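You operate a simulated robot arm through the tools that you are given. There is no shell and no other tool. Be economical: measure what you need, move in short steps, check, and stop when the job is done.

Carry out the task below with a simulated two-armed robot. There is one attempt and no reset: what you move stays moved.

TASK
Clear the felt pad, lift both tape ends and take the glass out of the black frame.
Fine: small glass on top of the red frame's shut backing, buttons left alone; large glass on to the felt pad, after the tapes.

It is judged by the outcome, as a careful person would: the job done as asked, and still so three seconds after it is handed in. It fails if anything else is knocked over, pushed out of place, dropped, spilled or broken.

THE ROBOT
Two 7-joint arms with two-finger parallel grippers on one trunk that stands fixed in place. Base frame: the origin is at the foot of the trunk, x ahead of it, y to its left, z up; the work surface is at about z = 900. Lengths are in mm, angles in rad, forces in N, time in s.
The left shoulder is at [70, 187, 1340], the right one opposite. With the tool pointing down near the work surface each hand reaches from about 180 to 780 mm from the base axis, measured 20 degrees to its own side. Payload 3.91 kg a hand.
Tool frame (each hand has its own): the origin (TCP) lies between the finger pads and is the grasp point; the fingertips stand 30 mm ahead of it; z points along the fingers, y is the line along which they close. The gripper opens to 110 mm. The fingers are 20 mm wide and 10 mm thick; the gripper's body (48 by 112 mm) begins 55 mm behind the TCP.
Orientation is that of the tool frame in the base frame, as a unit quaternion [x, y, z, w]. With the fingers straight down and closing along the base's y, the tool's x points along the base's -x, its y along +y and its z along -z.

THE INTERFACE
- The arms move only by the tool send_rows. It takes "left_increments", "right_increments" or both (then of equal length, played together; a hand with none holds still); each is a list of rows, each a list of 3 entries, a list of its own where there are three numbers: the shift along the tool's x, y, z in mm, then the turn, a rotation vector about the tool's x, y, z in rad, then the finger opening in mm, from 0 to 110. In form: [[[tx, ty, tz], [rx, ry, rz], grip], ...]. A call has 1 to 12 rows; each row shifts and turns the commanded pose from where the row before left it, along the tool's axes as they then stand. A row lasts 0.2 s, in which the tool goes at most 50 mm and 0.15 rad; a call with a longer step from one row to the next is refused whole, and so is a gripper value outside its range. A pose out of reach is approached as far as the arm can. The call stops where the force on the tool passes 40 N (or 10 N more than at its start, if that is more) or the arm is blocked; 0.2 s more then pass. Each finger travels about 72 mm/s and halts on what it meets, pressing with about 40 N; the grip force reading is that of the motor and also rises with nothing between the fingers. The clock runs only during rows and for 0.2 s after the last one: add rows that do not move to give the fingers time. It gives the time, the measured TCP pose, the force on the tool (base axes), the opening and the grip force at its end, in the units of the frame above (readings bear some noise), with the torque about the TCP (base axes, N m) and any sound that the robot's microphone picked up, and new pictures: "views" is both (left out), scene, wrist or none (wrist: the cameras of the hands that moved).
- Cameras (640 x 400 px; columns grow to the right, rows downward): "scene" is now at [121.1, -42.6, 1551.3]; the picture's right is [-0.50, -0.87, -0.00], its down [-0.63, 0.36, -0.69] and it looks along [0.60, -0.34, -0.73] (base axes); focal length 309 px, centre (320, 200). "left" rides on the left gripper at [72, -17, -103] in its tool frame; the picture's right is [0.23, 0.97, 0.00], its down [-0.76, 0.18, -0.62] and it looks along [-0.61, 0.14, 0.78] (tool axes); focal length 222 px, centre (320, 200). "right" rides on the right gripper at [72, 17, -103] in its tool frame; the picture's right is [-0.23, 0.97, 0.00], its down [-0.76, -0.18, -0.62] and it looks along [-0.61, -0.14, 0.78] (tool axes); focal length 222 px, centre (320, 200). There is no depth. A picture from a camera that has moved, and an enlarged one, comes with that camera's place and axes in the base frame and with its lens.
- raise_lower(by): slides the trunk up (or, below 0, down) by that many mm; the arms and the scene camera ride with it, the base frame stays. It gives what a move gives, with no picture.
- head_to(pan, tilt): turns the head with the scene camera to pan (to the left, within 1.501 rad either way) and tilt (down, from -0.506 to 1.204), counted from straight ahead of the robot. It gives what a move gives, and a new picture of the scene camera.
- enlarge(camera, box): a new picture of the part [left, top, right, bottom] of that camera's present view, enlarged. It takes no simulated time.
- sign_off(): hands the job in; it is judged then, once.

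Go step by step. Nothing tells you positions but the pictures and the camera data: compare them with the known pose of the tool, close in by small moves and look again before you grip or let go. The budget is 120 turns and 200 pictures, counting those below and the enlarged ones. Unless the task says otherwise, let go and move clear before handing in, and close with one line.

The tools are called after ">>>" by a JSON object that holds its "method" and its "body". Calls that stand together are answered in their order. send_rows: Moves the arms, as the interface text tells. Its arguments: {"type":"object","properties":{"left_increments":{"type":"array","items":{"type":"array"}},"right_increments":{"type":"array","items":{"type":"array"}},"views":{"type":"string","enum":["both","scene","wrist","none"]}},"required":[]} The other tools are called the same way: raise_lower (by) slides the trunk up or down; head_to (pan, tilt) turns the head that bears the scene camera; enlarge (camera, box) takes an enlarged picture of a part of a camera's view; sign_off () hands the job in.

At the start:

```text
clock: 0.0
left_ee_pos: [457.0, -24.4, 1202.7]
left_orientation: [0.0, 1.0, 0.0, 0.0]
left_contact_force: [-1.0, 0.7, 0.6]
left_moment: [0.01, -0.03, -0.01]
left_finger_gap: 110.1
left_gripper_force: 0.1
right_ee_pos: [354.7, -502.2, 1201.4]
right_orientation: [0.0, 1.0, 0.001, 0.001]
right_contact_force: [0.3, 0.4, -0.4]
right_moment: [0.01, -0.01, 0.0]
right_finger_gap: 109.7
right_gripper_force: 0.1
trunk travel left (down, up): [-850.0, 90.0]
head pan, tilt: [-0.522, 0.813]
```

scene: 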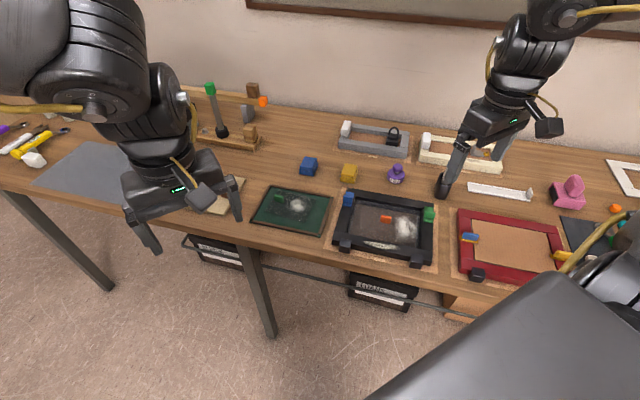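
right: 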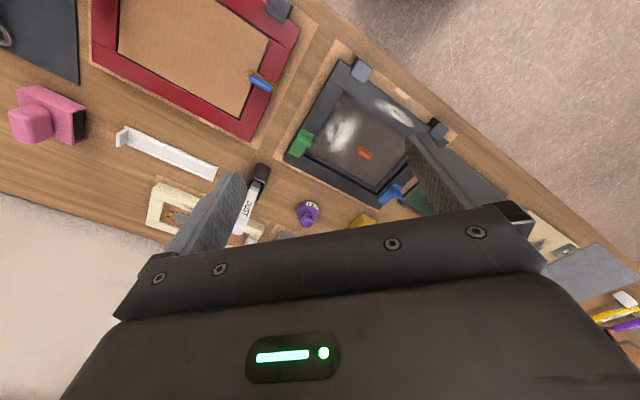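
left: 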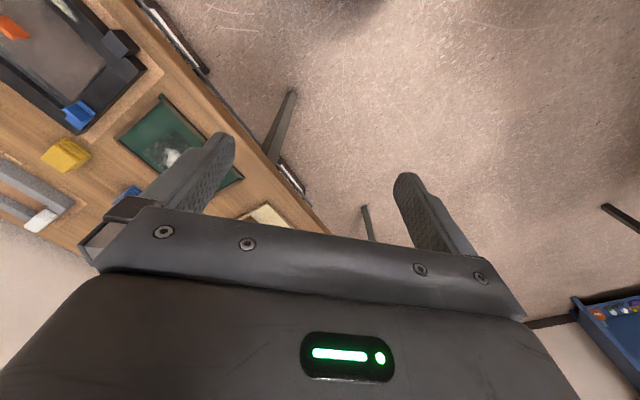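

I see a bench with a black frame, a red frame, a green (glass?) pane, and various tools; I need a closer look to identify the felt pad, tapes and glasses. I enlarge parts of the scene first.

>>> {"method": "enlarge", "body": {"camera": "scene", "box": [240, 150, 450, 280]}}

>>> {"method": "enlarge", "body": {"camera": "scene", "box": [440, 150, 640, 290]}}

>>> {"method": "enlarge", "body": {"camera": "scene", "box": [0, 80, 280, 240]}}

```text
3.05 times, centred on (345, 215) of scene
camera zoom: at [121.1, -42.6, 1551.3], right [-0.5, -0.87, 0.0], down [-0.63, 0.36, -0.69], along [0.6, -0.34, -0.73], focal length 941 px, centre (244, 154)
```

zoom: 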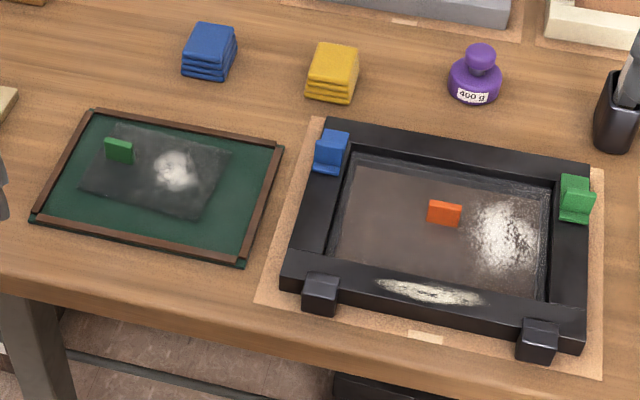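

```text
2.86 times, centred on (540, 220) of scene
camera zoom: at [121.1, -42.6, 1551.3], right [-0.5, -0.87, 0.0], down [-0.63, 0.36, -0.69], along [0.6, -0.34, -0.73], focal length 882 px, centre (-309, 143)
```

zoom: 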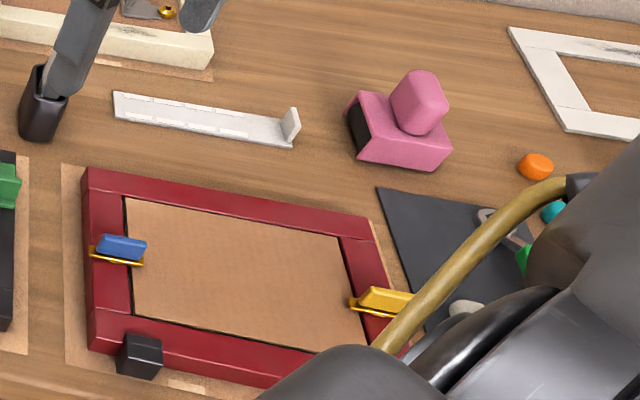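

```text
2.29 times, centred on (140, 160) of scene
camera zoom: at [121.1, -42.6, 1551.3], right [-0.5, -0.87, 0.0], down [-0.63, 0.36, -0.69], along [0.6, -0.34, -0.73], focal length 706 px, centre (731, 291)
```

zoom: 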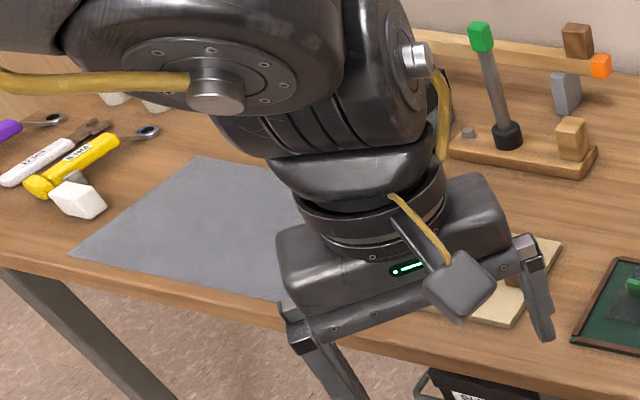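

The green felt pad carries the small glass (green tab); the black frame holds the large glass (orange tab), with blue and green tabs at its edges, probably tape ends. I zoom in on those.

>>> {"method": "enlarge", "body": {"camera": "scene", "box": [330, 180, 394, 220]}}

>>> {"method": "enlarge", "body": {"camera": "scene", "box": [380, 190, 444, 230]}}

>>> {"method": "enlarge", "body": {"camera": "scene", "box": [250, 180, 330, 230]}}

>>> {"method": "enlarge", "body": {"camera": "right", "box": [260, 40, 460, 220]}}

```text
10.00 times, centred on (362, 200) of scene
camera zoom: at [121.1, -42.6, 1551.3], right [-0.5, -0.87, 0.0], down [-0.63, 0.36, -0.69], along [0.6, -0.34, -0.73], focal length 3088 px, centre (-100, 200)
```

zoom: 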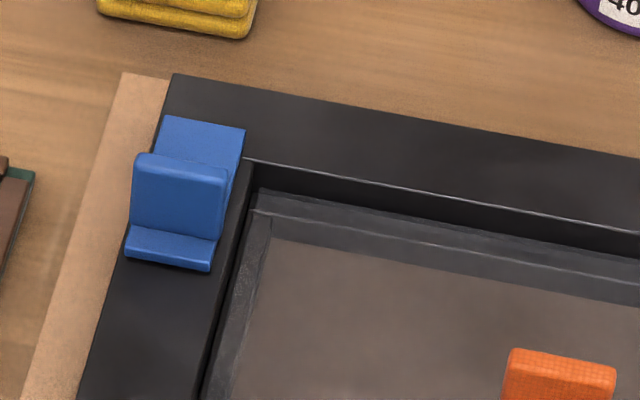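

```text
10.00 times, centred on (412, 210) of scene
camera zoom: at [121.1, -42.6, 1551.3], right [-0.5, -0.87, 0.0], down [-0.63, 0.36, -0.69], along [0.6, -0.34, -0.73], focal length 3088 px, centre (-600, 100)
```

zoom: 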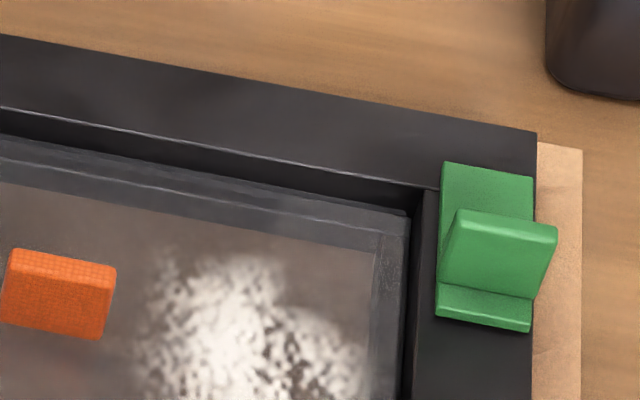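

```text
8.00 times, centred on (290, 205) of scene
camera zoom: at [121.1, -42.6, 1551.3], right [-0.5, -0.87, 0.0], down [-0.63, 0.36, -0.69], along [0.6, -0.34, -0.73], focal length 2470 px, centre (560, 160)
```

zoom: 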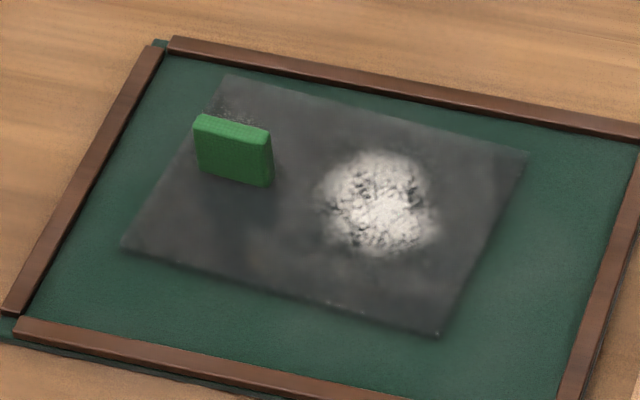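

```text
2.22 times, centred on (360, 130) of right
camera zoom: at [281.6, -485.6, 1304.9], right [0.23, 0.97, 0.0], down [0.76, -0.18, 0.62], along [0.61, -0.14, -0.78], focal length 494 px, centre (231, 356)
```

zoom: 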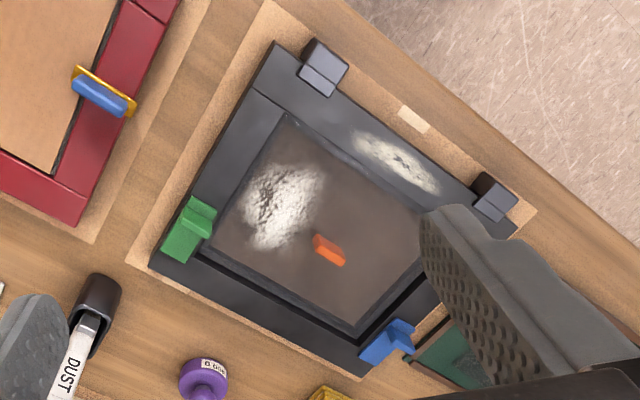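

The tape ends are folded tabs on the frame's sides, closing direction along the frame's short side (about 45° in base). I park the left arm out of the way and bring the right hand, turned 45°, over the felt pad for a closer look.

>>> {"method": "send_rows", "body": {"left_increments": [[[17, 46, 0], [0, 0, 0], 110], [[17, 46, 0], [0, 0, 0], 110], [[17, 46, 0], [0, 0, 0], 110], [[17, 46, 0], [0, 0, 0], 110], [[17, 46, 0], [0, 0, 0], 110], [[17, 46, 0], [0, 0, 0], 110]], "right_increments": [[[0, 0, 0], [0, 0, -0.131], 110], [[0, 0, 0], [0, 0, -0.131], 110], [[0, 0, 0], [0, 0, -0.131], 110], [[0, 0, 0], [0, 0, -0.131], 110], [[0, 0, 0], [0, 0, -0.131], 110], [[0, 0, 0], [0, 0, -0.131], 110]], "views": "none"}}

>>> {"method": "send_rows", "body": {"right_increments": [[[-43, -7, 6], [0, 0, 0], 110], [[-43, -7, 6], [0, 0, 0], 110], [[-43, -7, 6], [0, 0, 0], 110], [[-43, -7, 6], [0, 0, 0], 110], [[-43, -7, 6], [0, 0, 0], 110], [[-43, -7, 6], [0, 0, 0], 110], [[-43, -7, 6], [0, 0, 0], 110], [[0, 0, 0], [0, 0, 0], 110]], "views": "both"}}

```text
clock: 1.4
left_ee_pos: [352.0, 254.2, 1200.6]
left_orientation: [0.0, 1.0, -0.002, 0.0]
left_contact_force: [-0.3, 0.1, 0.4]
left_moment: [0.01, 0.0, -0.02]
left_finger_gap: 110.2
left_gripper_force: 0.1
right_ee_pos: [351.5, -501.1, 1203.2]
right_orientation: [-0.384, 0.923, -0.001, 0.001]
right_contact_force: [-0.9, -0.2, -1.0]
right_moment: [-0.02, -0.02, 0.02]
right_finger_gap: 109.9
right_gripper_force: 0.1
trunk travel left (down, up): [-850.0, 90.0]
head pan, tilt: [-0.522, 0.813]
```

```text
clock: 3.2
left_ee_pos: [352.7, 253.0, 1202.0]
left_orientation: [0.0, 1.0, 0.0, 0.001]
left_contact_force: [-0.3, 0.2, 0.2]
left_moment: [-0.02, -0.02, -0.01]
left_finger_gap: 110.3
left_gripper_force: 0.1
right_ee_pos: [588.3, -330.3, 1163.2]
right_orientation: [-0.382, 0.924, -0.001, 0.001]
right_contact_force: [0.3, 0.5, -0.1]
right_moment: [0.01, -0.04, 0.05]
right_finger_gap: 109.9
right_gripper_force: 0.0
right hand out of reach, approached as far as the arm can: row 7
trunk travel left (down, up): [-850.0, 90.0]
head pan, tilt: [-0.522, 0.813]
camera scene: at [119.0, -41.5, 1551.5], right [-0.5, -0.87, 0.0], down [-0.63, 0.36, -0.69], along [0.6, -0.34, -0.73], focal length 309 px, centre (320, 200)
camera right: at [525.0, -369.6, 1266.1], right [-0.53, 0.85, 0.0], down [0.66, 0.41, 0.63], along [0.53, 0.33, -0.78], focal length 222 px, centre (320, 200)
```

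scene: 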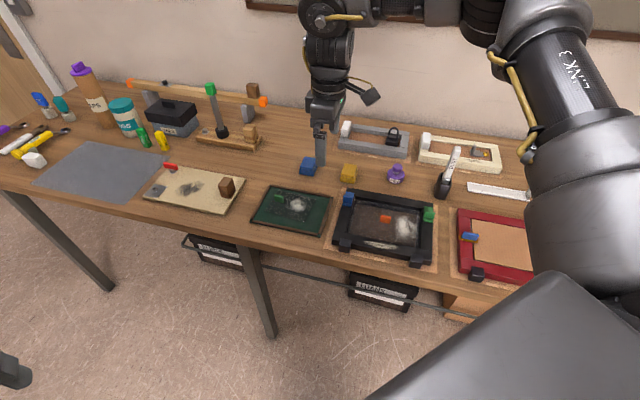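
right: 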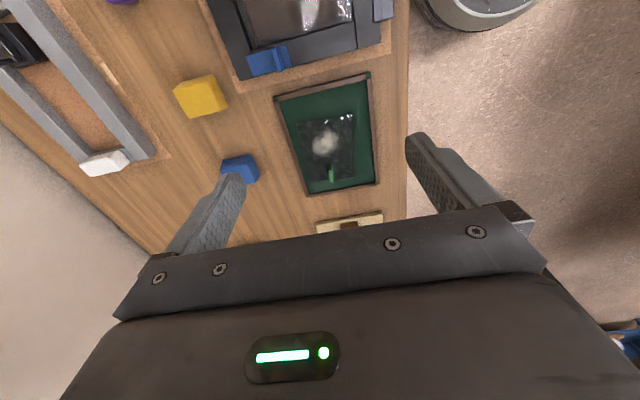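

The hand was stopped by reach at this height; near the bench the reach should be better. I lower the hand over the gap beside the pad and move toward the small glass's tab.

>>> {"method": "send_rows", "body": {"right_increments": [[[0, 0, 35], [0, 0, 0], 110], [[0, 0, 35], [0, 0, 0], 110], [[0, 0, 35], [0, 0, 0], 110], [[0, 0, 20], [0, 0, 0], 110], [[-30, -10, 0], [0, 0, 0], 110], [[-30, -10, 0], [0, 0, 0], 110], [[0, 0, 0], [0, 0, 0], 110]], "views": "wrist"}}

```text
clock: 4.8
left_ee_pos: [354.5, 251.5, 1201.5]
left_orientation: [0.0, 1.0, 0.0, 0.0]
left_contact_force: [0.4, 0.8, 0.2]
left_moment: [0.02, -0.01, -0.01]
left_finger_gap: 110.2
left_gripper_force: 0.1
right_ee_pos: [573.3, -348.5, 1077.0]
right_orientation: [-0.382, 0.924, 0.0, 0.001]
right_contact_force: [-0.6, 0.1, 0.6]
right_moment: [0.03, 0.02, 0.02]
right_finger_gap: 110.0
right_gripper_force: 0.1
right hand out of reach, approached as far as the arm can: row 1, 2, 3, 4, 5, 6
trunk travel left (down, up): [-850.0, 90.0]
head pan, tilt: [-0.522, 0.813]
camera right: at [509.1, -388.3, 1180.1], right [-0.53, 0.85, 0.0], down [0.66, 0.41, 0.62], along [0.53, 0.33, -0.78], focal length 222 px, centre (320, 200)
```

right: 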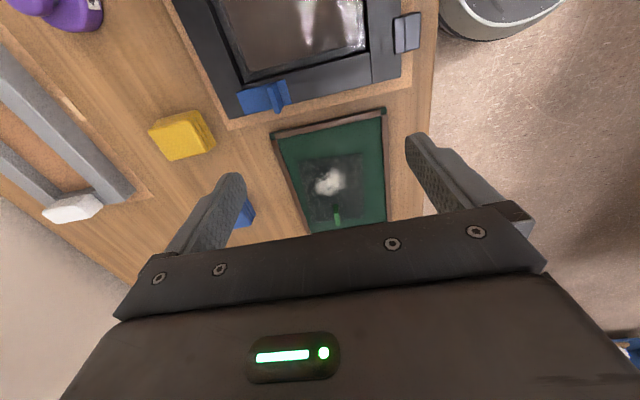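

The arm hits a limit well short of its stated reach, so likely a joint limit tied to this yaw. I back off and turn back toward yaw 0 and beyond to test the opposite (180°) grasp orientation.

>>> {"method": "send_rows", "body": {"right_increments": [[[40, 10, -25], [0, 0, 0], 110], [[40, 10, -25], [0, 0, 0], 110], [[0, 0, 0], [0, 0, 0.145], 110], [[0, 0, 0], [0, 0, 0.145], 110], [[0, 0, 0], [0, 0, 0.145], 110], [[0, 0, 0], [0, 0, 0.145], 110], [[0, 0, 0], [0, 0, 0.145], 110], [[0, 0, 0], [0, 0, 0.145], 110], [[0, 0, 0], [0, 0, 0.145], 110], [[0, 0, 0], [0, 0, 0.145], 110], [[0, 0, 0], [0, 0, 0.145], 110], [[0, 0, 0], [0, 0, 0.145], 110]], "views": "none"}}

>>> {"method": "send_rows", "body": {"right_increments": [[[0, 0, 0], [0, 0, 0.145], 110], [[0, 0, 0], [0, 0, 0.145], 110], [[0, 0, 0], [0, 0, 0.145], 110], [[0, 0, 0], [0, 0, 0.145], 110], [[0, 0, 0], [0, 0, 0.145], 110], [[0, 0, 0], [0, 0, 0.145], 110], [[0, 0, 0], [0, 0, 0.145], 110], [[0, 0, 0], [0, 0, 0.145], 110], [[0, 0, 0], [0, 0, 0.145], 110], [[0, 0, 0], [0, 0, 0.145], 110], [[0, 0, 0], [0, 0, 0.145], 110], [[0, 0, 0], [0, 0, 0.102], 110]], "views": "scene"}}

```text
clock: 7.4
left_ee_pos: [356.6, 248.5, 1203.3]
left_orientation: [-0.001, 1.0, 0.0, -0.001]
left_contact_force: [-0.1, -1.2, -0.3]
left_moment: [0.01, 0.01, 0.01]
left_finger_gap: 110.2
left_gripper_force: 0.0
right_ee_pos: [518.0, -419.2, 1131.8]
right_orientation: [0.326, 0.945, 0.001, -0.004]
right_contact_force: [0.4, -0.2, -1.0]
right_moment: [0.04, 0.03, 0.01]
right_finger_gap: 109.8
right_gripper_force: 0.1
right hand out of reach, approached as far as the arm can: row 12
trunk travel left (down, up): [-850.0, 90.0]
head pan, tilt: [-0.522, 0.813]
```

```text
clock: 9.7
left_ee_pos: [352.5, 251.9, 1202.8]
left_orientation: [0.001, 1.0, 0.0, 0.001]
left_contact_force: [-0.4, 0.4, 0.1]
left_moment: [0.01, -0.02, -0.01]
left_finger_gap: 110.0
left_gripper_force: 0.0
right_ee_pos: [478.7, -705.5, 1316.5]
right_orientation: [0.871, 0.491, -0.02, 0.005]
right_contact_force: [49.7, -19.5, -114.0]
right_moment: [-5.93, 12.09, -4.68]
right_finger_gap: 110.0
right_gripper_force: 0.0
right hand out of reach, approached as far as the arm can: row 1, 2, 3, 4, 5, 6, 7, 8, 9, 10, 11
trunk travel left (down, up): [-850.0, 90.0]
head pan, tilt: [-0.522, 0.813]
stopped in row 11 (right hand): the force on the tool passed its limit at 338 N (the readings are from after the stop); the commanded pose is now the measured one
camera scene: at [118.6, -44.1, 1551.5], right [-0.5, -0.87, 0.0], down [-0.63, 0.36, -0.69], along [0.6, -0.34, -0.73], focal length 309 px, centre (320, 200)
```

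scene: 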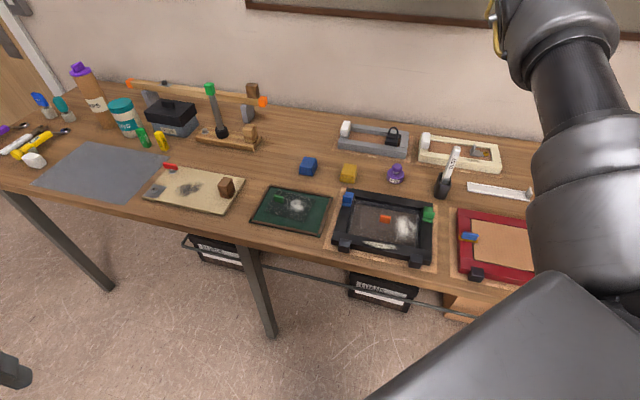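

The arm swung up and touched something high near the wall; the bench items look undisturbed. I gently back the hand away from the wall and look at it.

>>> {"method": "send_rows", "body": {"right_increments": [[[4, -18, 0], [0, 0, 0], 110], [[8, -36, 0], [0, 0, 0], 110], [[8, -36, 0], [0, 0, 0], 110]], "views": "wrist"}}

>>> {"method": "head_to", "body": {"pan": -0.75, "tilt": 0.45}}

```text
clock: 10.0
left_ee_pos: [355.5, 252.8, 1200.5]
left_orientation: [0.0, 1.0, -0.001, -0.001]
left_contact_force: [0.8, 0.0, 0.5]
left_moment: [0.0, 0.01, -0.01]
left_finger_gap: 110.0
left_gripper_force: 0.1
right_ee_pos: [481.6, -702.8, 1316.3]
right_orientation: [0.872, 0.489, -0.024, 0.006]
right_contact_force: [17.9, -8.5, -44.1]
right_moment: [-2.3, 4.59, -1.74]
right_finger_gap: 110.1
right_gripper_force: 0.0
right hand out of reach, approached as far as the arm can: row 1
trunk travel left (down, up): [-850.0, 90.0]
head pan, tilt: [-0.522, 0.813]
stopped in row 1 (right hand): the force on the tool passed its limit at 139 N (the readings are from after the stop); the commanded pose is now the measured one
camera right: at [536.8, -645.5, 1416.2], right [0.71, -0.7, 0.0], down [-0.53, -0.54, 0.66], along [-0.46, -0.47, -0.75], focal length 222 px, centre (320, 200)
```

right: 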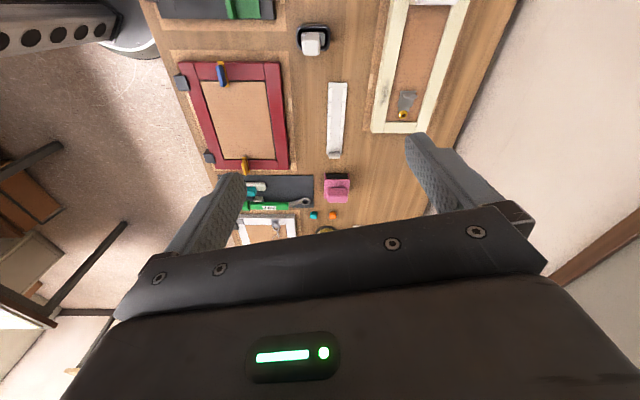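

```text
clock: 10.9
left_ee_pos: [354.2, 251.4, 1203.2]
left_orientation: [0.0, 1.0, 0.0, 0.0]
left_contact_force: [0.4, 0.4, -0.6]
left_moment: [0.0, 0.02, 0.01]
left_finger_gap: 110.0
left_gripper_force: 0.0
right_ee_pos: [479.7, -703.3, 1317.0]
right_orientation: [0.871, 0.49, -0.022, 0.005]
right_contact_force: [35.4, -9.0, -74.4]
right_moment: [-4.32, 8.26, -3.06]
right_finger_gap: 110.3
right_gripper_force: 0.1
trunk travel left (down, up): [-850.0, 90.0]
head pan, tilt: [-0.75, 0.45]
camera scene: at [118.5, -65.0, 1582.9], right [-0.68, -0.73, 0.0], down [-0.32, 0.3, -0.9], along [0.66, -0.61, -0.44], focal length 309 px, centre (320, 200)
```

scene: 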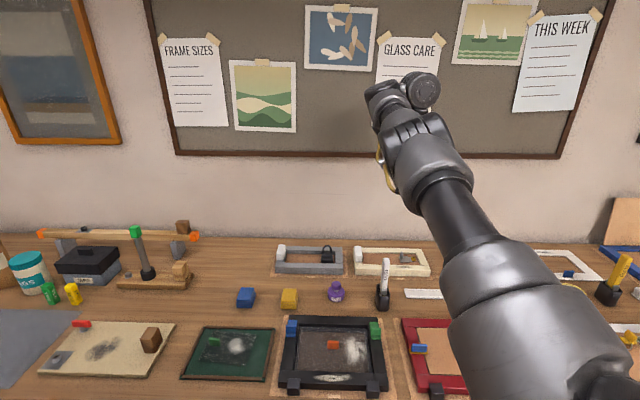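

The forearm/wrist is against the corkboard; I reverse along the way it came (down, toward robot-left and rotate back) in small steps.

>>> {"method": "send_rows", "body": {"right_increments": [[[6, -3, 4], [0, 0, -0.03], 110], [[9, -4, 6], [0, 0, -0.05], 110], [[14, -6, 10], [0, 0, -0.08], 110]], "views": "scene"}}

>>> {"method": "enlarge", "body": {"camera": "scene", "box": [340, 30, 500, 200]}}

```text
clock: 11.2
left_ee_pos: [354.1, 252.1, 1202.4]
left_orientation: [0.0, 1.0, -0.001, 0.0]
left_contact_force: [0.0, 0.0, 0.3]
left_moment: [0.01, -0.02, 0.02]
left_finger_gap: 110.0
left_gripper_force: 0.1
right_ee_pos: [482.1, -702.1, 1317.1]
right_orientation: [0.871, 0.491, -0.025, 0.008]
right_contact_force: [14.6, -4.7, -35.3]
right_moment: [-2.06, 3.7, -1.32]
right_finger_gap: 110.1
right_gripper_force: 0.0
right hand out of reach, approached as far as the arm can: row 1
trunk travel left (down, up): [-850.0, 90.0]
head pan, tilt: [-0.75, 0.45]
stopped in row 1 (right hand): the force on the tool passed its limit at 103 N (the readings are from after the stop); the commanded pose is now the measured one
camera scene: at [119.6, -64.9, 1582.9], right [-0.68, -0.73, 0.0], down [-0.32, 0.3, -0.9], along [0.66, -0.61, -0.44], focal length 309 px, centre (320, 200)
```

scene: 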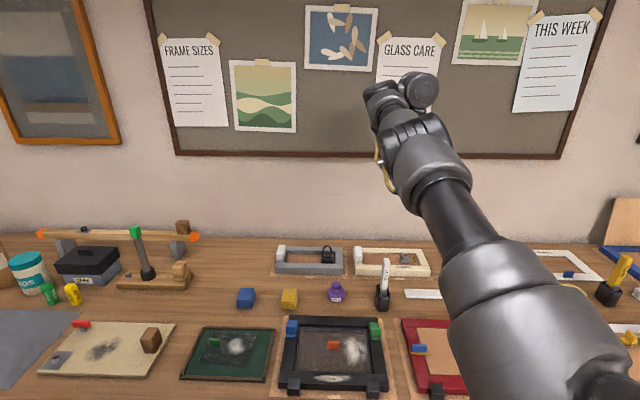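

```text
2.35 times, centred on (420, 115) of scene
camera zoom: at [119.6, -64.9, 1582.9], right [-0.68, -0.73, 0.0], down [-0.32, 0.3, -0.9], along [0.66, -0.61, -0.44], focal length 726 px, centre (85, 400)
```

zoom: 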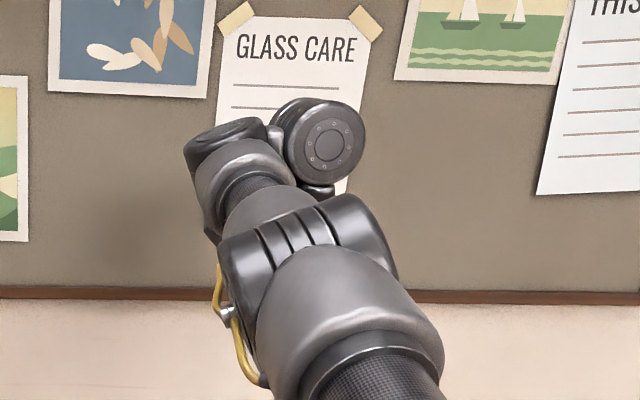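

The contact torque points at the wrist camera being pressed from above by the robot's own forearm (the wall is well away). I tilt the camera side of the hand down and lower the hand slightly to free it.

>>> {"method": "send_rows", "body": {"right_increments": [[[0, 0, 3], [0, -0.04, 0], 110], [[0, 0, 6], [0, -0.06, 0], 110]], "views": "none"}}

```text
clock: 11.4
left_ee_pos: [355.3, 252.7, 1203.0]
left_orientation: [0.0, 1.0, 0.0, 0.0]
left_contact_force: [-0.6, -0.1, 0.5]
left_moment: [0.0, 0.01, 0.0]
left_finger_gap: 109.9
left_gripper_force: 0.1
right_ee_pos: [480.3, -704.3, 1319.0]
right_orientation: [0.871, 0.489, -0.031, 0.011]
right_contact_force: [10.4, -4.1, -23.9]
right_moment: [-1.28, 2.53, -1.01]
right_finger_gap: 110.1
right_gripper_force: 0.1
right hand out of reach, approached as far as the arm can: row 1
trunk travel left (down, up): [-850.0, 90.0]
head pan, tilt: [-0.75, 0.45]
stopped in row 1 (right hand): the force on the tool passed its limit at 108 N (the readings are from after the stop); the commanded pose is now the measured one
```

>>> {"method": "send_rows", "body": {"right_increments": [[[-3, 7, 5], [0, 0, 0], 110], [[-3, 7, 5], [0, 0, 0], 110]], "views": "none"}}

```text
clock: 12.0
left_ee_pos: [354.5, 251.7, 1201.9]
left_orientation: [0.0, 1.0, 0.0, 0.0]
left_contact_force: [-0.4, -0.1, -0.7]
left_moment: [-0.02, -0.01, -0.03]
left_finger_gap: 110.1
left_gripper_force: 0.1
right_ee_pos: [480.3, -704.5, 1318.9]
right_orientation: [0.871, 0.491, -0.031, 0.01]
right_contact_force: [14.5, -9.9, -34.3]
right_moment: [-1.43, 3.6, -1.59]
right_finger_gap: 109.9
right_gripper_force: 0.1
right hand out of reach, approached as far as the arm can: row 1, 2
trunk travel left (down, up): [-850.0, 90.0]
head pan, tilt: [-0.75, 0.45]
```

>>> {"method": "send_rows", "body": {"right_increments": [[[0, 0, 0], [0, 0, -0.14], 110], [[0, 0, 0], [0, 0, -0.14], 110], [[0, 0, 0], [0, 0, -0.14], 110]], "views": "none"}}

```text
clock: 12.3
left_ee_pos: [354.3, 252.8, 1201.2]
left_orientation: [0.0, 1.0, 0.0, 0.0]
left_contact_force: [0.0, 0.7, -0.1]
left_moment: [0.0, 0.01, 0.05]
left_finger_gap: 110.3
left_gripper_force: 0.0
right_ee_pos: [479.6, -703.9, 1317.5]
right_orientation: [0.869, 0.493, -0.03, 0.011]
right_contact_force: [1.4, -0.1, -1.1]
right_moment: [-0.16, 0.29, -0.1]
right_finger_gap: 109.7
right_gripper_force: 0.0
trunk travel left (down, up): [-850.0, 90.0]
head pan, tilt: [-0.75, 0.45]
stopped in row 1 (right hand): the force on the tool passed its limit at 72 N (the readings are from after the stop); the commanded pose is now the measured one
```

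Force is nearly released; I continue rotating back in smaller steps.

>>> {"method": "send_rows", "body": {"right_increments": [[[0, 0, 0], [0, 0, -0.03], 110], [[0, 0, 0], [0, 0, -0.03], 110], [[0, 0, 0], [0, 0, -0.03], 110], [[0, 0, 0], [0, 0, -0.03], 110], [[0, 0, 0], [0, 0, -0.05], 110]], "views": "none"}}

```text
clock: 13.5
left_ee_pos: [354.1, 252.6, 1201.6]
left_orientation: [0.0, 1.0, 0.0, 0.001]
left_contact_force: [-0.4, -0.8, 0.5]
left_moment: [-0.01, 0.01, -0.02]
left_finger_gap: 109.9
left_gripper_force: 0.0
right_ee_pos: [479.8, -703.2, 1318.9]
right_orientation: [0.824, 0.566, -0.03, 0.007]
right_contact_force: [0.3, -0.1, 0.3]
right_moment: [-0.01, 0.0, -0.02]
right_finger_gap: 110.2
right_gripper_force: 0.1
trunk travel left (down, up): [-850.0, 90.0]
head pan, tilt: [-0.75, 0.45]
```

Free now. I rotate back toward yaw 0 holding position.

>>> {"method": "send_rows", "body": {"right_increments": [[[0, 0, 0], [0, 0, -0.1], 110], [[0, 0, 0], [0, 0, -0.13], 110], [[0, 0, 0], [0, 0, -0.13], 110], [[0, 0, 0], [0, 0, -0.13], 110], [[0, 0, 0], [0, 0, -0.13], 110], [[0, 0, 0], [0, 0, -0.13], 110], [[0, 0, 0], [0, 0, -0.13], 110], [[0, 0, 0], [0, 0, -0.13], 110]], "views": "scene"}}

```text
clock: 15.3
left_ee_pos: [354.1, 252.2, 1201.4]
left_orientation: [0.0, 1.0, 0.0, 0.0]
left_contact_force: [-0.6, -0.2, -0.6]
left_moment: [0.0, -0.02, 0.04]
left_finger_gap: 109.9
left_gripper_force: 0.1
right_ee_pos: [479.6, -704.5, 1318.1]
right_orientation: [0.446, 0.894, -0.031, -0.007]
right_contact_force: [0.3, -0.2, -0.4]
right_moment: [0.02, -0.02, -0.02]
right_finger_gap: 109.9
right_gripper_force: 0.1
trunk travel left (down, up): [-850.0, 90.0]
head pan, tilt: [-0.75, 0.45]
camera scene: at [118.6, -65.0, 1582.9], right [-0.68, -0.73, 0.0], down [-0.32, 0.3, -0.9], along [0.66, -0.61, -0.44], focal length 309 px, centre (320, 200)
```

scene: 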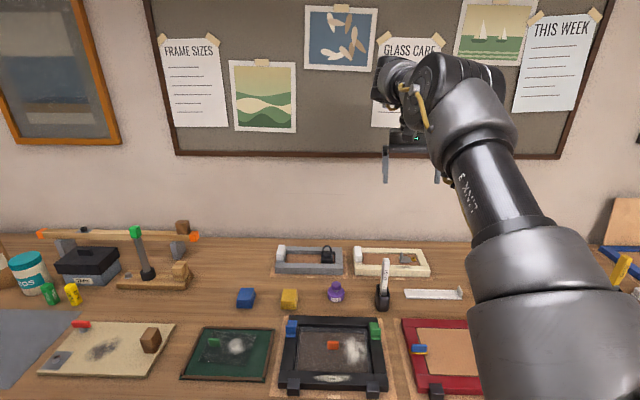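

Free and clear. I straighten the hand to yaw 0 and bring it back to a neutral spot, then test extension at yaw 0.

>>> {"method": "send_rows", "body": {"right_increments": [[[0, 0, 0], [-0.062, 0.015, 0], 110], [[0, 0, 0], [0, 0, -0.132], 110], [[0, 0, 0], [0, 0, -0.132], 110], [[0, 0, 0], [0, 0, -0.132], 110], [[0, 0, 0], [0, 0, -0.132], 110], [[0, 0, 0], [0, 0, -0.132], 110], [[0, 0, 0], [0, 0, -0.132], 110], [[0, 0, 0], [0, 0, -0.132], 110], [[12, 41, 24], [0, 0, 0], 110], [[12, 41, 24], [0, 0, 0], 110], [[12, 41, 24], [0, 0, 0], 110], [[12, 41, 24], [0, 0, 0], 110]], "views": "none"}}

>>> {"method": "send_rows", "body": {"right_increments": [[[0, 41, 24], [0, 0, 0], 110], [[-40, 25, 0], [0, 0, 0], 110], [[-40, 25, 0], [0, 0, 0], 110], [[-40, 25, 0], [0, 0, 0], 110], [[-40, 25, 0], [0, 0, 0], 110], [[-40, 25, 0], [0, 0, 0], 110], [[0, 0, 0], [0, 0, 0], 110]], "views": "scene"}}

```text
clock: 17.9
left_ee_pos: [353.2, 252.4, 1202.2]
left_orientation: [0.0, 1.0, 0.0, -0.001]
left_contact_force: [1.6, 0.8, 0.0]
left_moment: [0.0, 0.04, -0.03]
left_finger_gap: 110.0
left_gripper_force: 0.0
right_ee_pos: [433.0, -537.7, 1222.7]
right_orientation: [0.004, 1.0, 0.002, 0.0]
right_contact_force: [-0.5, 0.7, -0.1]
right_moment: [-0.01, 0.02, -0.03]
right_finger_gap: 109.9
right_gripper_force: 0.0
trunk travel left (down, up): [-850.0, 90.0]
head pan, tilt: [-0.75, 0.45]
```

```text
clock: 19.5
left_ee_pos: [352.3, 253.4, 1203.4]
left_orientation: [0.0, 1.0, 0.0, 0.001]
left_contact_force: [-0.6, -0.3, 0.3]
left_moment: [0.0, -0.05, 0.02]
left_finger_gap: 109.9
left_gripper_force: 0.0
right_ee_pos: [608.2, -381.2, 1194.4]
right_orientation: [0.003, 1.0, 0.002, 0.002]
right_contact_force: [-1.0, -0.7, -0.6]
right_moment: [-0.01, 0.0, 0.03]
right_finger_gap: 110.0
right_gripper_force: 0.0
right hand out of reach, approached as far as the arm can: row 6
trunk travel left (down, up): [-850.0, 90.0]
head pan, tilt: [-0.75, 0.45]
camera scene: at [115.5, -65.2, 1583.2], right [-0.68, -0.73, 0.0], down [-0.32, 0.3, -0.9], along [0.66, -0.61, -0.43], focal length 309 px, centre (320, 200)
```

scene: 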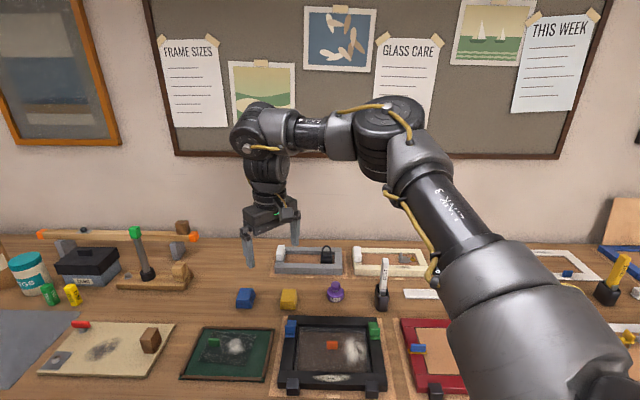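

Same limit at yaw 0 at this height, though the elbow isn't straight. I test whether descending extends the reach.

>>> {"method": "send_rows", "body": {"right_increments": [[[10, -10, 30], [0, 0, 0], 110], [[0, 0, 40], [0, 0, 0], 110], [[0, 0, 40], [0, 0, 0], 110], [[0, 0, 40], [0, 0, 0], 110]], "views": "none"}}

>>> {"method": "send_rows", "body": {"right_increments": [[[-20, 25, 0], [0, 0, 0], 110], [[-20, 25, 0], [0, 0, 0], 110], [[0, 0, 0], [0, 0, 0], 110]], "views": "scene"}}

```text
clock: 20.5
left_ee_pos: [354.2, 251.1, 1202.7]
left_orientation: [0.0, 1.0, 0.0, 0.0]
left_contact_force: [-0.5, -0.2, -0.9]
left_moment: [0.03, -0.02, 0.01]
left_finger_gap: 109.7
left_gripper_force: 0.0
right_ee_pos: [581.2, -399.1, 1056.4]
right_orientation: [0.004, 1.0, 0.002, 0.0]
right_contact_force: [-0.8, -0.6, -0.7]
right_moment: [0.0, 0.0, 0.04]
right_finger_gap: 110.5
right_gripper_force: 0.0
right hand out of reach, approached as far as the arm can: row 4
trunk travel left (down, up): [-850.0, 90.0]
head pan, tilt: [-0.75, 0.45]
```

```text
clock: 21.3
left_ee_pos: [354.0, 251.9, 1202.0]
left_orientation: [0.0, 1.0, -0.001, 0.0]
left_contact_force: [0.1, 0.9, -0.9]
left_moment: [0.0, -0.02, -0.02]
left_finger_gap: 110.0
left_gripper_force: 0.0
right_ee_pos: [583.5, -367.0, 1079.9]
right_orientation: [0.003, 1.0, 0.001, 0.0]
right_contact_force: [-0.4, -0.2, 0.2]
right_moment: [-0.01, -0.01, 0.03]
right_finger_gap: 110.3
right_gripper_force: 0.1
right hand out of reach, approached as far as the arm can: row 1, 2
trunk travel left (down, up): [-850.0, 90.0]
head pan, tilt: [-0.75, 0.45]
camera scene: at [118.9, -65.8, 1582.9], right [-0.68, -0.73, 0.0], down [-0.32, 0.3, -0.9], along [0.66, -0.61, -0.44], focal length 309 px, centre (320, 200)
```

scene: 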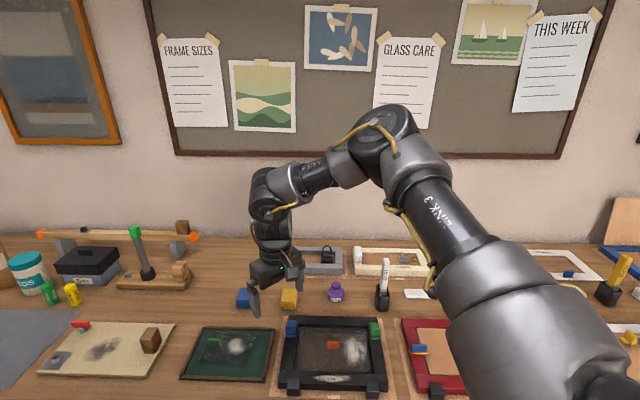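

The limit looks like a matter of elbow posture. I retract the hand toward the body on its left side and then extend radially from there, so the elbow resolves differently.

>>> {"method": "send_rows", "body": {"right_increments": [[[40, 0, -25], [0, 0, 0], 110], [[40, 15, -25], [0, 0, 0], 110], [[40, 25, 0], [0, 0, 0], 110], [[40, 28, 0], [0, 0, 0], 110], [[40, 28, 0], [0, 0, 0], 110], [[40, 28, 0], [0, 0, 0], 110], [[0, 28, 0], [0, 0, 0], 110]], "views": "none"}}

>>> {"method": "send_rows", "body": {"right_increments": [[[0, 0, 0], [0, 0, 0], 110]], "views": "scene"}}

```text
clock: 22.9
left_ee_pos: [355.8, 252.4, 1202.1]
left_orientation: [0.0, 1.0, -0.001, -0.002]
left_contact_force: [0.6, 0.3, 0.1]
left_moment: [-0.01, 0.02, -0.01]
left_finger_gap: 110.2
left_gripper_force: 0.1
right_ee_pos: [390.8, -311.8, 1122.7]
right_orientation: [0.002, 1.0, 0.002, -0.002]
right_contact_force: [0.0, 0.0, 0.0]
right_moment: [0.02, 0.01, 0.0]
right_finger_gap: 110.0
right_gripper_force: 0.0
right hand out of reach, approached as far as the arm can: row 5, 6, 7
trunk travel left (down, up): [-850.0, 90.0]
head pan, tilt: [-0.75, 0.45]
```

```text
clock: 23.3
left_ee_pos: [352.6, 250.4, 1203.0]
left_orientation: [0.0, 1.0, 0.001, 0.001]
left_contact_force: [-0.5, -0.8, -0.3]
left_moment: [0.02, -0.01, 0.01]
left_finger_gap: 109.7
left_gripper_force: 0.0
right_ee_pos: [389.5, -312.1, 1123.5]
right_orientation: [0.0, 1.0, 0.003, -0.002]
right_contact_force: [-0.3, -0.5, 0.2]
right_moment: [-0.02, -0.03, -0.02]
right_finger_gap: 110.0
right_gripper_force: 0.0
trunk travel left (down, up): [-850.0, 90.0]
head pan, tilt: [-0.75, 0.45]
camera scene: at [117.5, -65.7, 1583.0], right [-0.68, -0.73, 0.0], down [-0.32, 0.3, -0.9], along [0.66, -0.61, -0.43], focal length 309 px, centre (320, 200)
```

scene: 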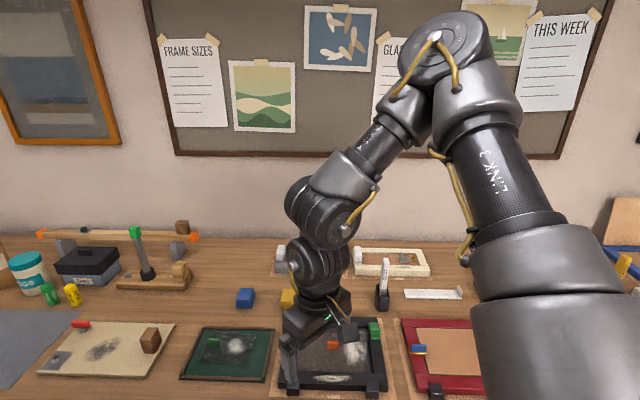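

The hand can't swing further left because the elbow sits on the outer side. I'll nearly straighten the arm outward, then sweep it left while extended so the elbow follows through.

>>> {"method": "send_rows", "body": {"right_increments": [[[-17, -42, -16], [0, 0, 0], 110], [[-17, -42, -16], [0, 0, 0], 110], [[-17, -42, -16], [0, 0, 0], 110], [[-17, -42, -16], [0, 0, 0], 110], [[-17, -42, -16], [0, 0, 0], 110], [[-17, -42, -16], [0, 0, 0], 110], [[-17, -42, -16], [0, 0, 0], 110], [[-17, -42, -16], [0, 0, 0], 110], [[0, 0, 0], [0, 0, 0], 110]], "views": "none"}}

>>> {"method": "send_rows", "body": {"right_increments": [[[-15, -15, 0], [0, 0, 0], 110], [[-15, -15, 0], [0, 0, 0], 110], [[-15, -15, 0], [0, 0, 0], 110], [[-15, -15, 0], [0, 0, 0], 110], [[0, 0, 0], [0, 0, 0], 110]], "views": "scene"}}

```text
clock: 25.3
left_ee_pos: [354.7, 253.3, 1202.1]
left_orientation: [0.001, 1.0, -0.001, 0.0]
left_contact_force: [0.1, 0.1, -0.3]
left_moment: [0.0, -0.03, 0.02]
left_finger_gap: 110.0
left_gripper_force: 0.1
right_ee_pos: [525.3, -649.2, 1249.3]
right_orientation: [0.002, 1.0, 0.003, -0.001]
right_contact_force: [0.1, -0.2, -0.5]
right_moment: [0.0, -0.04, 0.03]
right_finger_gap: 110.1
right_gripper_force: 0.0
trunk travel left (down, up): [-850.0, 90.0]
head pan, tilt: [-0.75, 0.45]
```

```text
clock: 26.5
left_ee_pos: [353.9, 252.4, 1202.6]
left_orientation: [0.0, 1.0, 0.0, 0.0]
left_contact_force: [-0.5, 0.0, -0.5]
left_moment: [-0.01, -0.05, -0.01]
left_finger_gap: 110.1
left_gripper_force: 0.0
right_ee_pos: [578.6, -707.4, 1250.2]
right_orientation: [0.003, 1.0, 0.001, -0.001]
right_contact_force: [-0.5, -0.3, 0.7]
right_moment: [-0.01, 0.01, -0.02]
right_finger_gap: 109.6
right_gripper_force: 0.0
right hand out of reach, approached as far as the arm can: row 4
trunk travel left (down, up): [-850.0, 90.0]
head pan, tilt: [-0.75, 0.45]
camera scene: at [118.8, -64.7, 1582.9], right [-0.68, -0.73, 0.0], down [-0.32, 0.3, -0.9], along [0.66, -0.61, -0.44], focal length 309 px, centre (320, 200)
```

scene: 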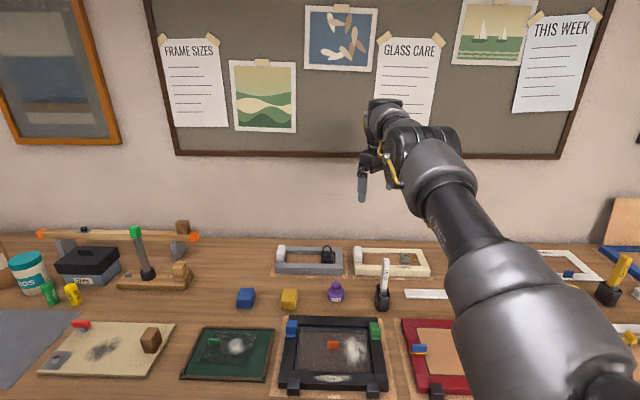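

Arm is almost straight at 727 mm from the shoulder. Now I sweep left along the arc.

>>> {"method": "send_rows", "body": {"right_increments": [[[-14, 42, 0], [0, 0, 0], 110], [[-29, 33, 0], [0, 0, 0], 110], [[-26, 35, 0], [0, 0, 0], 110], [[-24, 36, 0], [0, 0, 0], 110], [[-21, 38, 0], [0, 0, 0], 110], [[-20, 40, 0], [0, 0, 0], 110], [[0, 0, 0], [0, 0, 0], 110]], "views": "scene"}}

```text
clock: 28.1
left_ee_pos: [353.1, 252.3, 1202.2]
left_orientation: [0.0, 1.0, 0.0, 0.0]
left_contact_force: [-0.2, 0.2, 0.3]
left_moment: [0.01, -0.02, 0.02]
left_finger_gap: 110.2
left_gripper_force: 0.0
right_ee_pos: [633.0, -622.3, 1255.2]
right_orientation: [0.003, 1.0, 0.002, 0.0]
right_contact_force: [-0.1, -0.4, 0.5]
right_moment: [0.0, -0.03, 0.0]
right_finger_gap: 109.9
right_gripper_force: 0.1
right hand out of reach, approached as far as the arm can: row 3, 4, 5, 6
trunk travel left (down, up): [-850.0, 90.0]
head pan, tilt: [-0.75, 0.45]
camera scene: at [118.1, -65.0, 1583.0], right [-0.68, -0.73, 0.0], down [-0.32, 0.3, -0.9], along [0.66, -0.61, -0.43], focal length 309 px, centre (320, 200)
```

scene: 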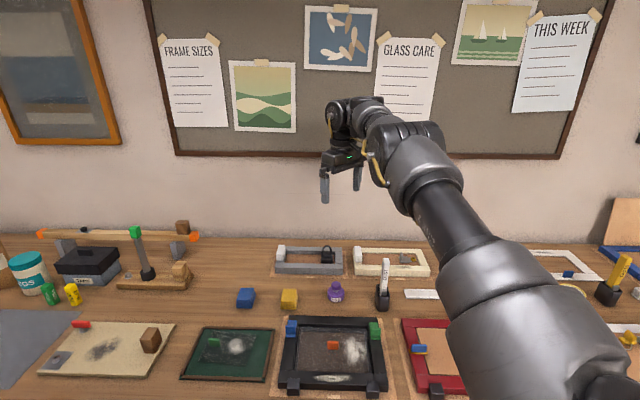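

The straight arm still stops near azimuth −38°, so I probe how the limit behaves with the hand higher and closer.

>>> {"method": "send_rows", "body": {"right_increments": [[[45, 0, -15], [0, 0, 0], 110], [[45, 0, -15], [0, 0, 0], 110], [[45, 0, -15], [0, 0, 0], 110], [[45, 0, -20], [0, 0, 0], 110], [[40, 15, -25], [0, 0, 0], 110], [[30, 20, -30], [0, 0, 0], 110], [[0, 30, -30], [0, 0, 0], 110], [[0, 40, 0], [0, 0, 0], 110], [[0, 40, 0], [0, 0, 0], 110], [[0, 40, 0], [0, 0, 0], 110], [[0, 40, 0], [0, 0, 0], 110], [[0, 0, 0], [0, 0, 0], 110]], "views": "scene"}}

```text
clock: 30.7
left_ee_pos: [354.3, 252.1, 1202.5]
left_orientation: [0.0, 1.0, 0.001, 0.0]
left_contact_force: [0.1, -1.1, 0.2]
left_moment: [-0.01, 0.0, 0.01]
left_finger_gap: 110.1
left_gripper_force: 0.1
right_ee_pos: [493.3, -656.6, 1458.9]
right_orientation: [0.003, 1.0, 0.002, -0.001]
right_contact_force: [-0.3, -0.4, 0.3]
right_moment: [-0.01, 0.01, 0.01]
right_finger_gap: 110.1
right_gripper_force: 0.0
right hand out of reach, approached as far as the arm can: row 1, 2, 3, 4, 5, 6, 7, 8, 9, 10, 11
trunk travel left (down, up): [-850.0, 90.0]
head pan, tilt: [-0.75, 0.45]
camera scene: at [119.0, -65.4, 1582.9], right [-0.68, -0.73, 0.0], down [-0.32, 0.3, -0.9], along [0.66, -0.61, -0.44], focal length 309 px, centre (320, 200)
```

scene: 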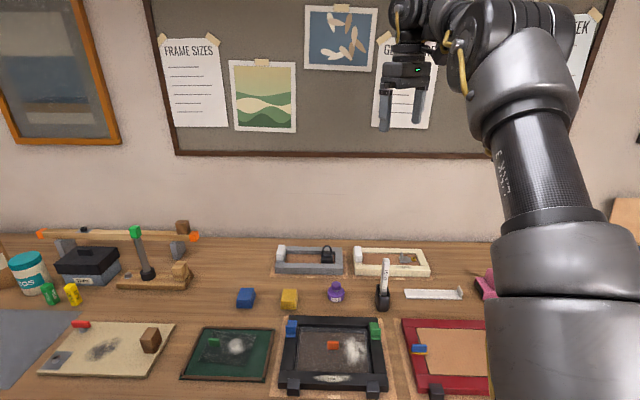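

The limit shifts left as the hand yaw increases, so I go back to a comfortable spot and turn the yaw the other way (positive), up to the 225° equivalent of the wanted grasp direction.

>>> {"method": "send_rows", "body": {"right_increments": [[[3, -30, 30], [0, 0, 0], 110], [[3, -30, 30], [0, 0, 0], 110], [[3, -30, 30], [0, 0, 0], 110], [[3, -30, 30], [0, 0, 0], 110], [[3, -30, 30], [0, 0, 0], 110], [[3, -30, 30], [0, 0, 0], 110], [[3, -30, 30], [0, 0, 0], 110], [[3, -30, 30], [0, 0, 0], 110], [[3, -30, 30], [0, 0, 0], 110], [[0, 0, 0], [0, 0, 0], 110]], "views": "none"}}

>>> {"method": "send_rows", "body": {"right_increments": [[[0, 0, 0], [0, 0, -0.145], 110], [[0, 0, 0], [0, 0, -0.145], 110], [[0, 0, 0], [0, 0, -0.145], 110], [[0, 0, 0], [0, 0, -0.145], 110], [[0, 0, 0], [0, 0, -0.145], 110], [[0, 0, 0], [0, 0, -0.145], 110], [[0, 0, 0], [0, 0, -0.145], 110], [[0, 0, 0], [0, 0, -0.145], 110], [[0, 0, 0], [0, 0, -0.145], 110], [[0, 0, 0], [0, 0, -0.145], 110], [[0, 0, 0], [0, 0, -0.12], 110]], "views": "scene"}}

```text
clock: 32.9
left_ee_pos: [353.9, 252.4, 1200.9]
left_orientation: [0.0, 1.0, -0.001, -0.001]
left_contact_force: [0.0, 0.6, -1.1]
left_moment: [0.0, 0.01, 0.0]
left_finger_gap: 110.0
left_gripper_force: 0.2
right_ee_pos: [389.5, -857.9, 1259.1]
right_orientation: [0.003, 1.0, 0.002, -0.001]
right_contact_force: [0.0, 0.7, 1.2]
right_moment: [-0.04, 0.0, -0.01]
right_finger_gap: 110.1
right_gripper_force: 0.1
right hand out of reach, approached as far as the arm can: row 5, 6, 7, 8, 9
trunk travel left (down, up): [-850.0, 90.0]
head pan, tilt: [-0.75, 0.45]
```

```text
clock: 35.3
left_ee_pos: [354.6, 253.0, 1202.1]
left_orientation: [0.0, 1.0, 0.0, 0.0]
left_contact_force: [0.4, 0.1, 0.3]
left_moment: [0.02, 0.0, -0.01]
left_finger_gap: 110.0
left_gripper_force: 0.0
right_ee_pos: [388.6, -858.4, 1258.8]
right_orientation: [-0.706, 0.708, 0.001, 0.0]
right_contact_force: [0.3, 0.5, -0.1]
right_moment: [0.03, 0.0, 0.0]
right_finger_gap: 110.0
right_gripper_force: 0.0
trunk travel left (down, up): [-850.0, 90.0]
head pan, tilt: [-0.75, 0.45]
camera scene: at [118.9, -65.2, 1582.9], right [-0.68, -0.73, 0.0], down [-0.32, 0.3, -0.9], along [0.66, -0.61, -0.44], focal length 309 px, centre (320, 200)
```

scene: 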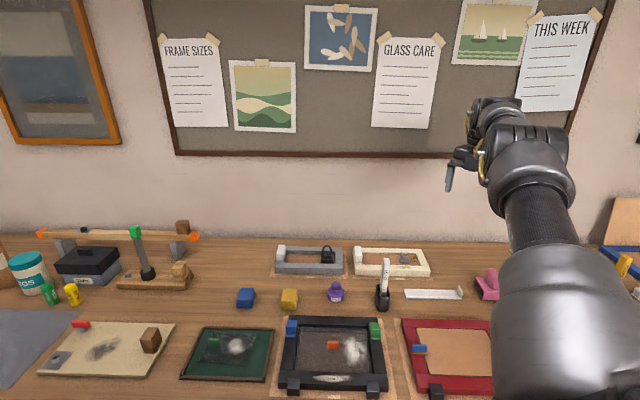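

Commands evidently reset to the reached pose when out of reach. With yaw 90 I now move toward the pad again to see whether the limit has moved.

>>> {"method": "send_rows", "body": {"right_increments": [[[-42, -8, 13], [0, 0, 0], 110], [[-42, -8, 13], [0, 0, 0], 110], [[-42, -8, 13], [0, 0, 0], 110], [[-42, -8, 13], [0, 0, 0], 110], [[-42, -8, 13], [0, 0, 0], 110], [[-42, -8, 13], [0, 0, 0], 110], [[-42, -8, 13], [0, 0, 0], 110], [[-42, -8, 13], [0, 0, 0], 110]], "views": "none"}}

>>> {"method": "send_rows", "body": {"right_increments": [[[-36, -25, 0], [0, 0, 0], 110], [[-36, -25, 0], [0, 0, 0], 110], [[-36, -25, 0], [0, 0, 0], 110], [[-36, -25, 0], [0, 0, 0], 110], [[-36, -25, 0], [0, 0, 0], 110], [[-36, -25, 0], [0, 0, 0], 110], [[-36, -25, 0], [0, 0, 0], 110]], "views": "scene"}}

```text
clock: 37.1
left_ee_pos: [355.1, 253.6, 1202.0]
left_orientation: [0.0, 1.0, -0.001, -0.001]
left_contact_force: [-0.2, 0.4, 0.0]
left_moment: [0.04, -0.01, 0.02]
left_finger_gap: 110.0
left_gripper_force: 0.0
right_ee_pos: [454.0, -519.1, 1155.6]
right_orientation: [-0.704, 0.71, 0.001, -0.002]
right_contact_force: [-0.5, -0.7, 0.6]
right_moment: [-0.04, -0.01, 0.01]
right_finger_gap: 109.8
right_gripper_force: 0.1
trunk travel left (down, up): [-850.0, 90.0]
head pan, tilt: [-0.75, 0.45]
```

```text
clock: 38.7
left_ee_pos: [353.0, 252.6, 1202.8]
left_orientation: [0.0, 1.0, 0.0, 0.001]
left_contact_force: [0.0, -0.4, -0.3]
left_moment: [0.03, -0.03, 0.0]
left_finger_gap: 110.0
left_gripper_force: 0.0
right_ee_pos: [577.1, -313.2, 1163.0]
right_orientation: [-0.705, 0.71, 0.001, 0.001]
right_contact_force: [-0.6, -0.1, 0.2]
right_moment: [-0.01, -0.03, -0.03]
right_finger_gap: 110.1
right_gripper_force: 0.1
right hand out of reach, approached as far as the arm can: row 6, 7
trunk travel left (down, up): [-850.0, 90.0]
head pan, tilt: [-0.75, 0.45]
camera scene: at [116.5, -65.4, 1583.1], right [-0.68, -0.73, 0.0], down [-0.32, 0.3, -0.9], along [0.66, -0.61, -0.43], focal length 309 px, centre (320, 200)
```

scene: 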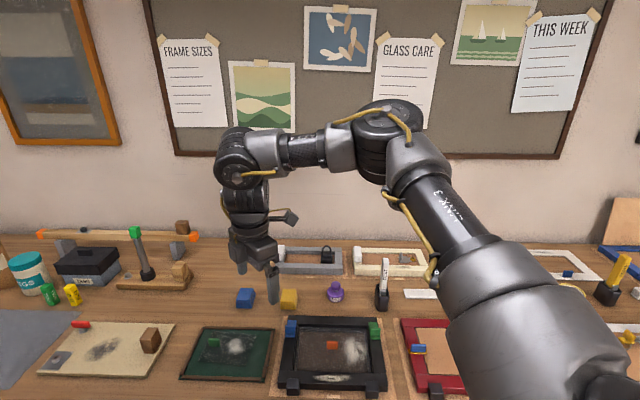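

The upper arm itself appears pinned by a shoulder limit. I look at both shoulders with the head to understand the joint layout.

>>> {"method": "head_to", "body": {"pan": -1.45, "tilt": 0.8}}

>>> {"method": "head_to", "body": {"pan": 1.45, "tilt": 0.8}}

```text
clock: 39.8
left_ee_pos: [353.7, 250.9, 1202.2]
left_orientation: [0.0, 1.0, 0.0, 0.0]
left_contact_force: [0.1, -0.7, -0.4]
left_moment: [0.01, 0.01, -0.05]
left_finger_gap: 110.1
left_gripper_force: 0.0
right_ee_pos: [578.5, -312.6, 1162.4]
right_orientation: [-0.705, 0.71, 0.002, 0.002]
right_contact_force: [0.1, 0.9, -0.8]
right_moment: [-0.01, 0.0, 0.01]
right_finger_gap: 109.9
right_gripper_force: 0.0
trunk travel left (down, up): [-850.0, 90.0]
head pan, tilt: [-1.45, 0.799]
camera scene: at [61.4, -82.5, 1552.5], right [-0.99, -0.12, 0.0], down [-0.09, 0.71, -0.7], along [0.08, -0.69, -0.72], focal length 309 px, centre (320, 200)
```

scene: 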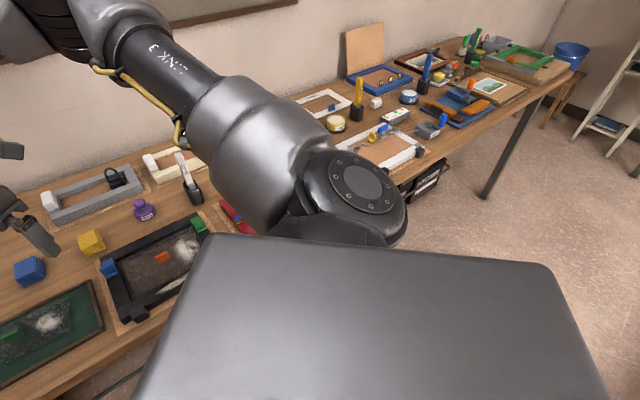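

```text
clock: 42.3
left_ee_pos: [354.8, 251.8, 1201.7]
left_orientation: [-0.001, 1.0, 0.0, 0.0]
left_contact_force: [-0.2, 0.1, -1.2]
left_moment: [0.0, 0.01, -0.01]
left_finger_gap: 110.1
left_gripper_force: 0.1
right_ee_pos: [578.4, -312.4, 1161.6]
right_orientation: [-0.704, 0.71, 0.002, 0.002]
right_contact_force: [0.3, 0.2, 0.7]
right_moment: [0.02, -0.01, -0.02]
right_finger_gap: 109.9
right_gripper_force: 0.1
trunk travel left (down, up): [-850.0, 90.0]
head pan, tilt: [1.45, 0.799]
camera scene: at [61.5, 77.8, 1552.5], right [0.99, -0.12, 0.0], down [-0.09, -0.71, -0.7], along [0.08, 0.69, -0.72], focal length 309 px, centre (320, 200)
```

scene: 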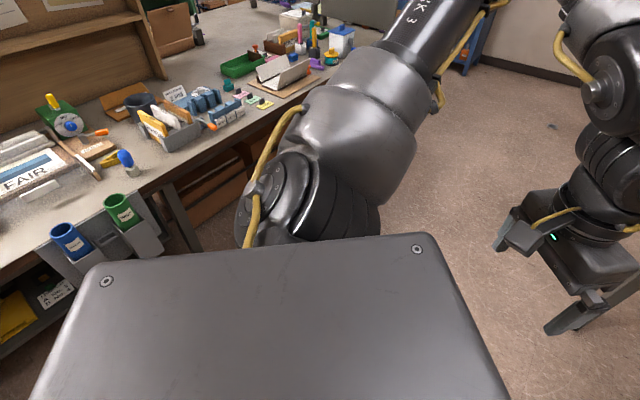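

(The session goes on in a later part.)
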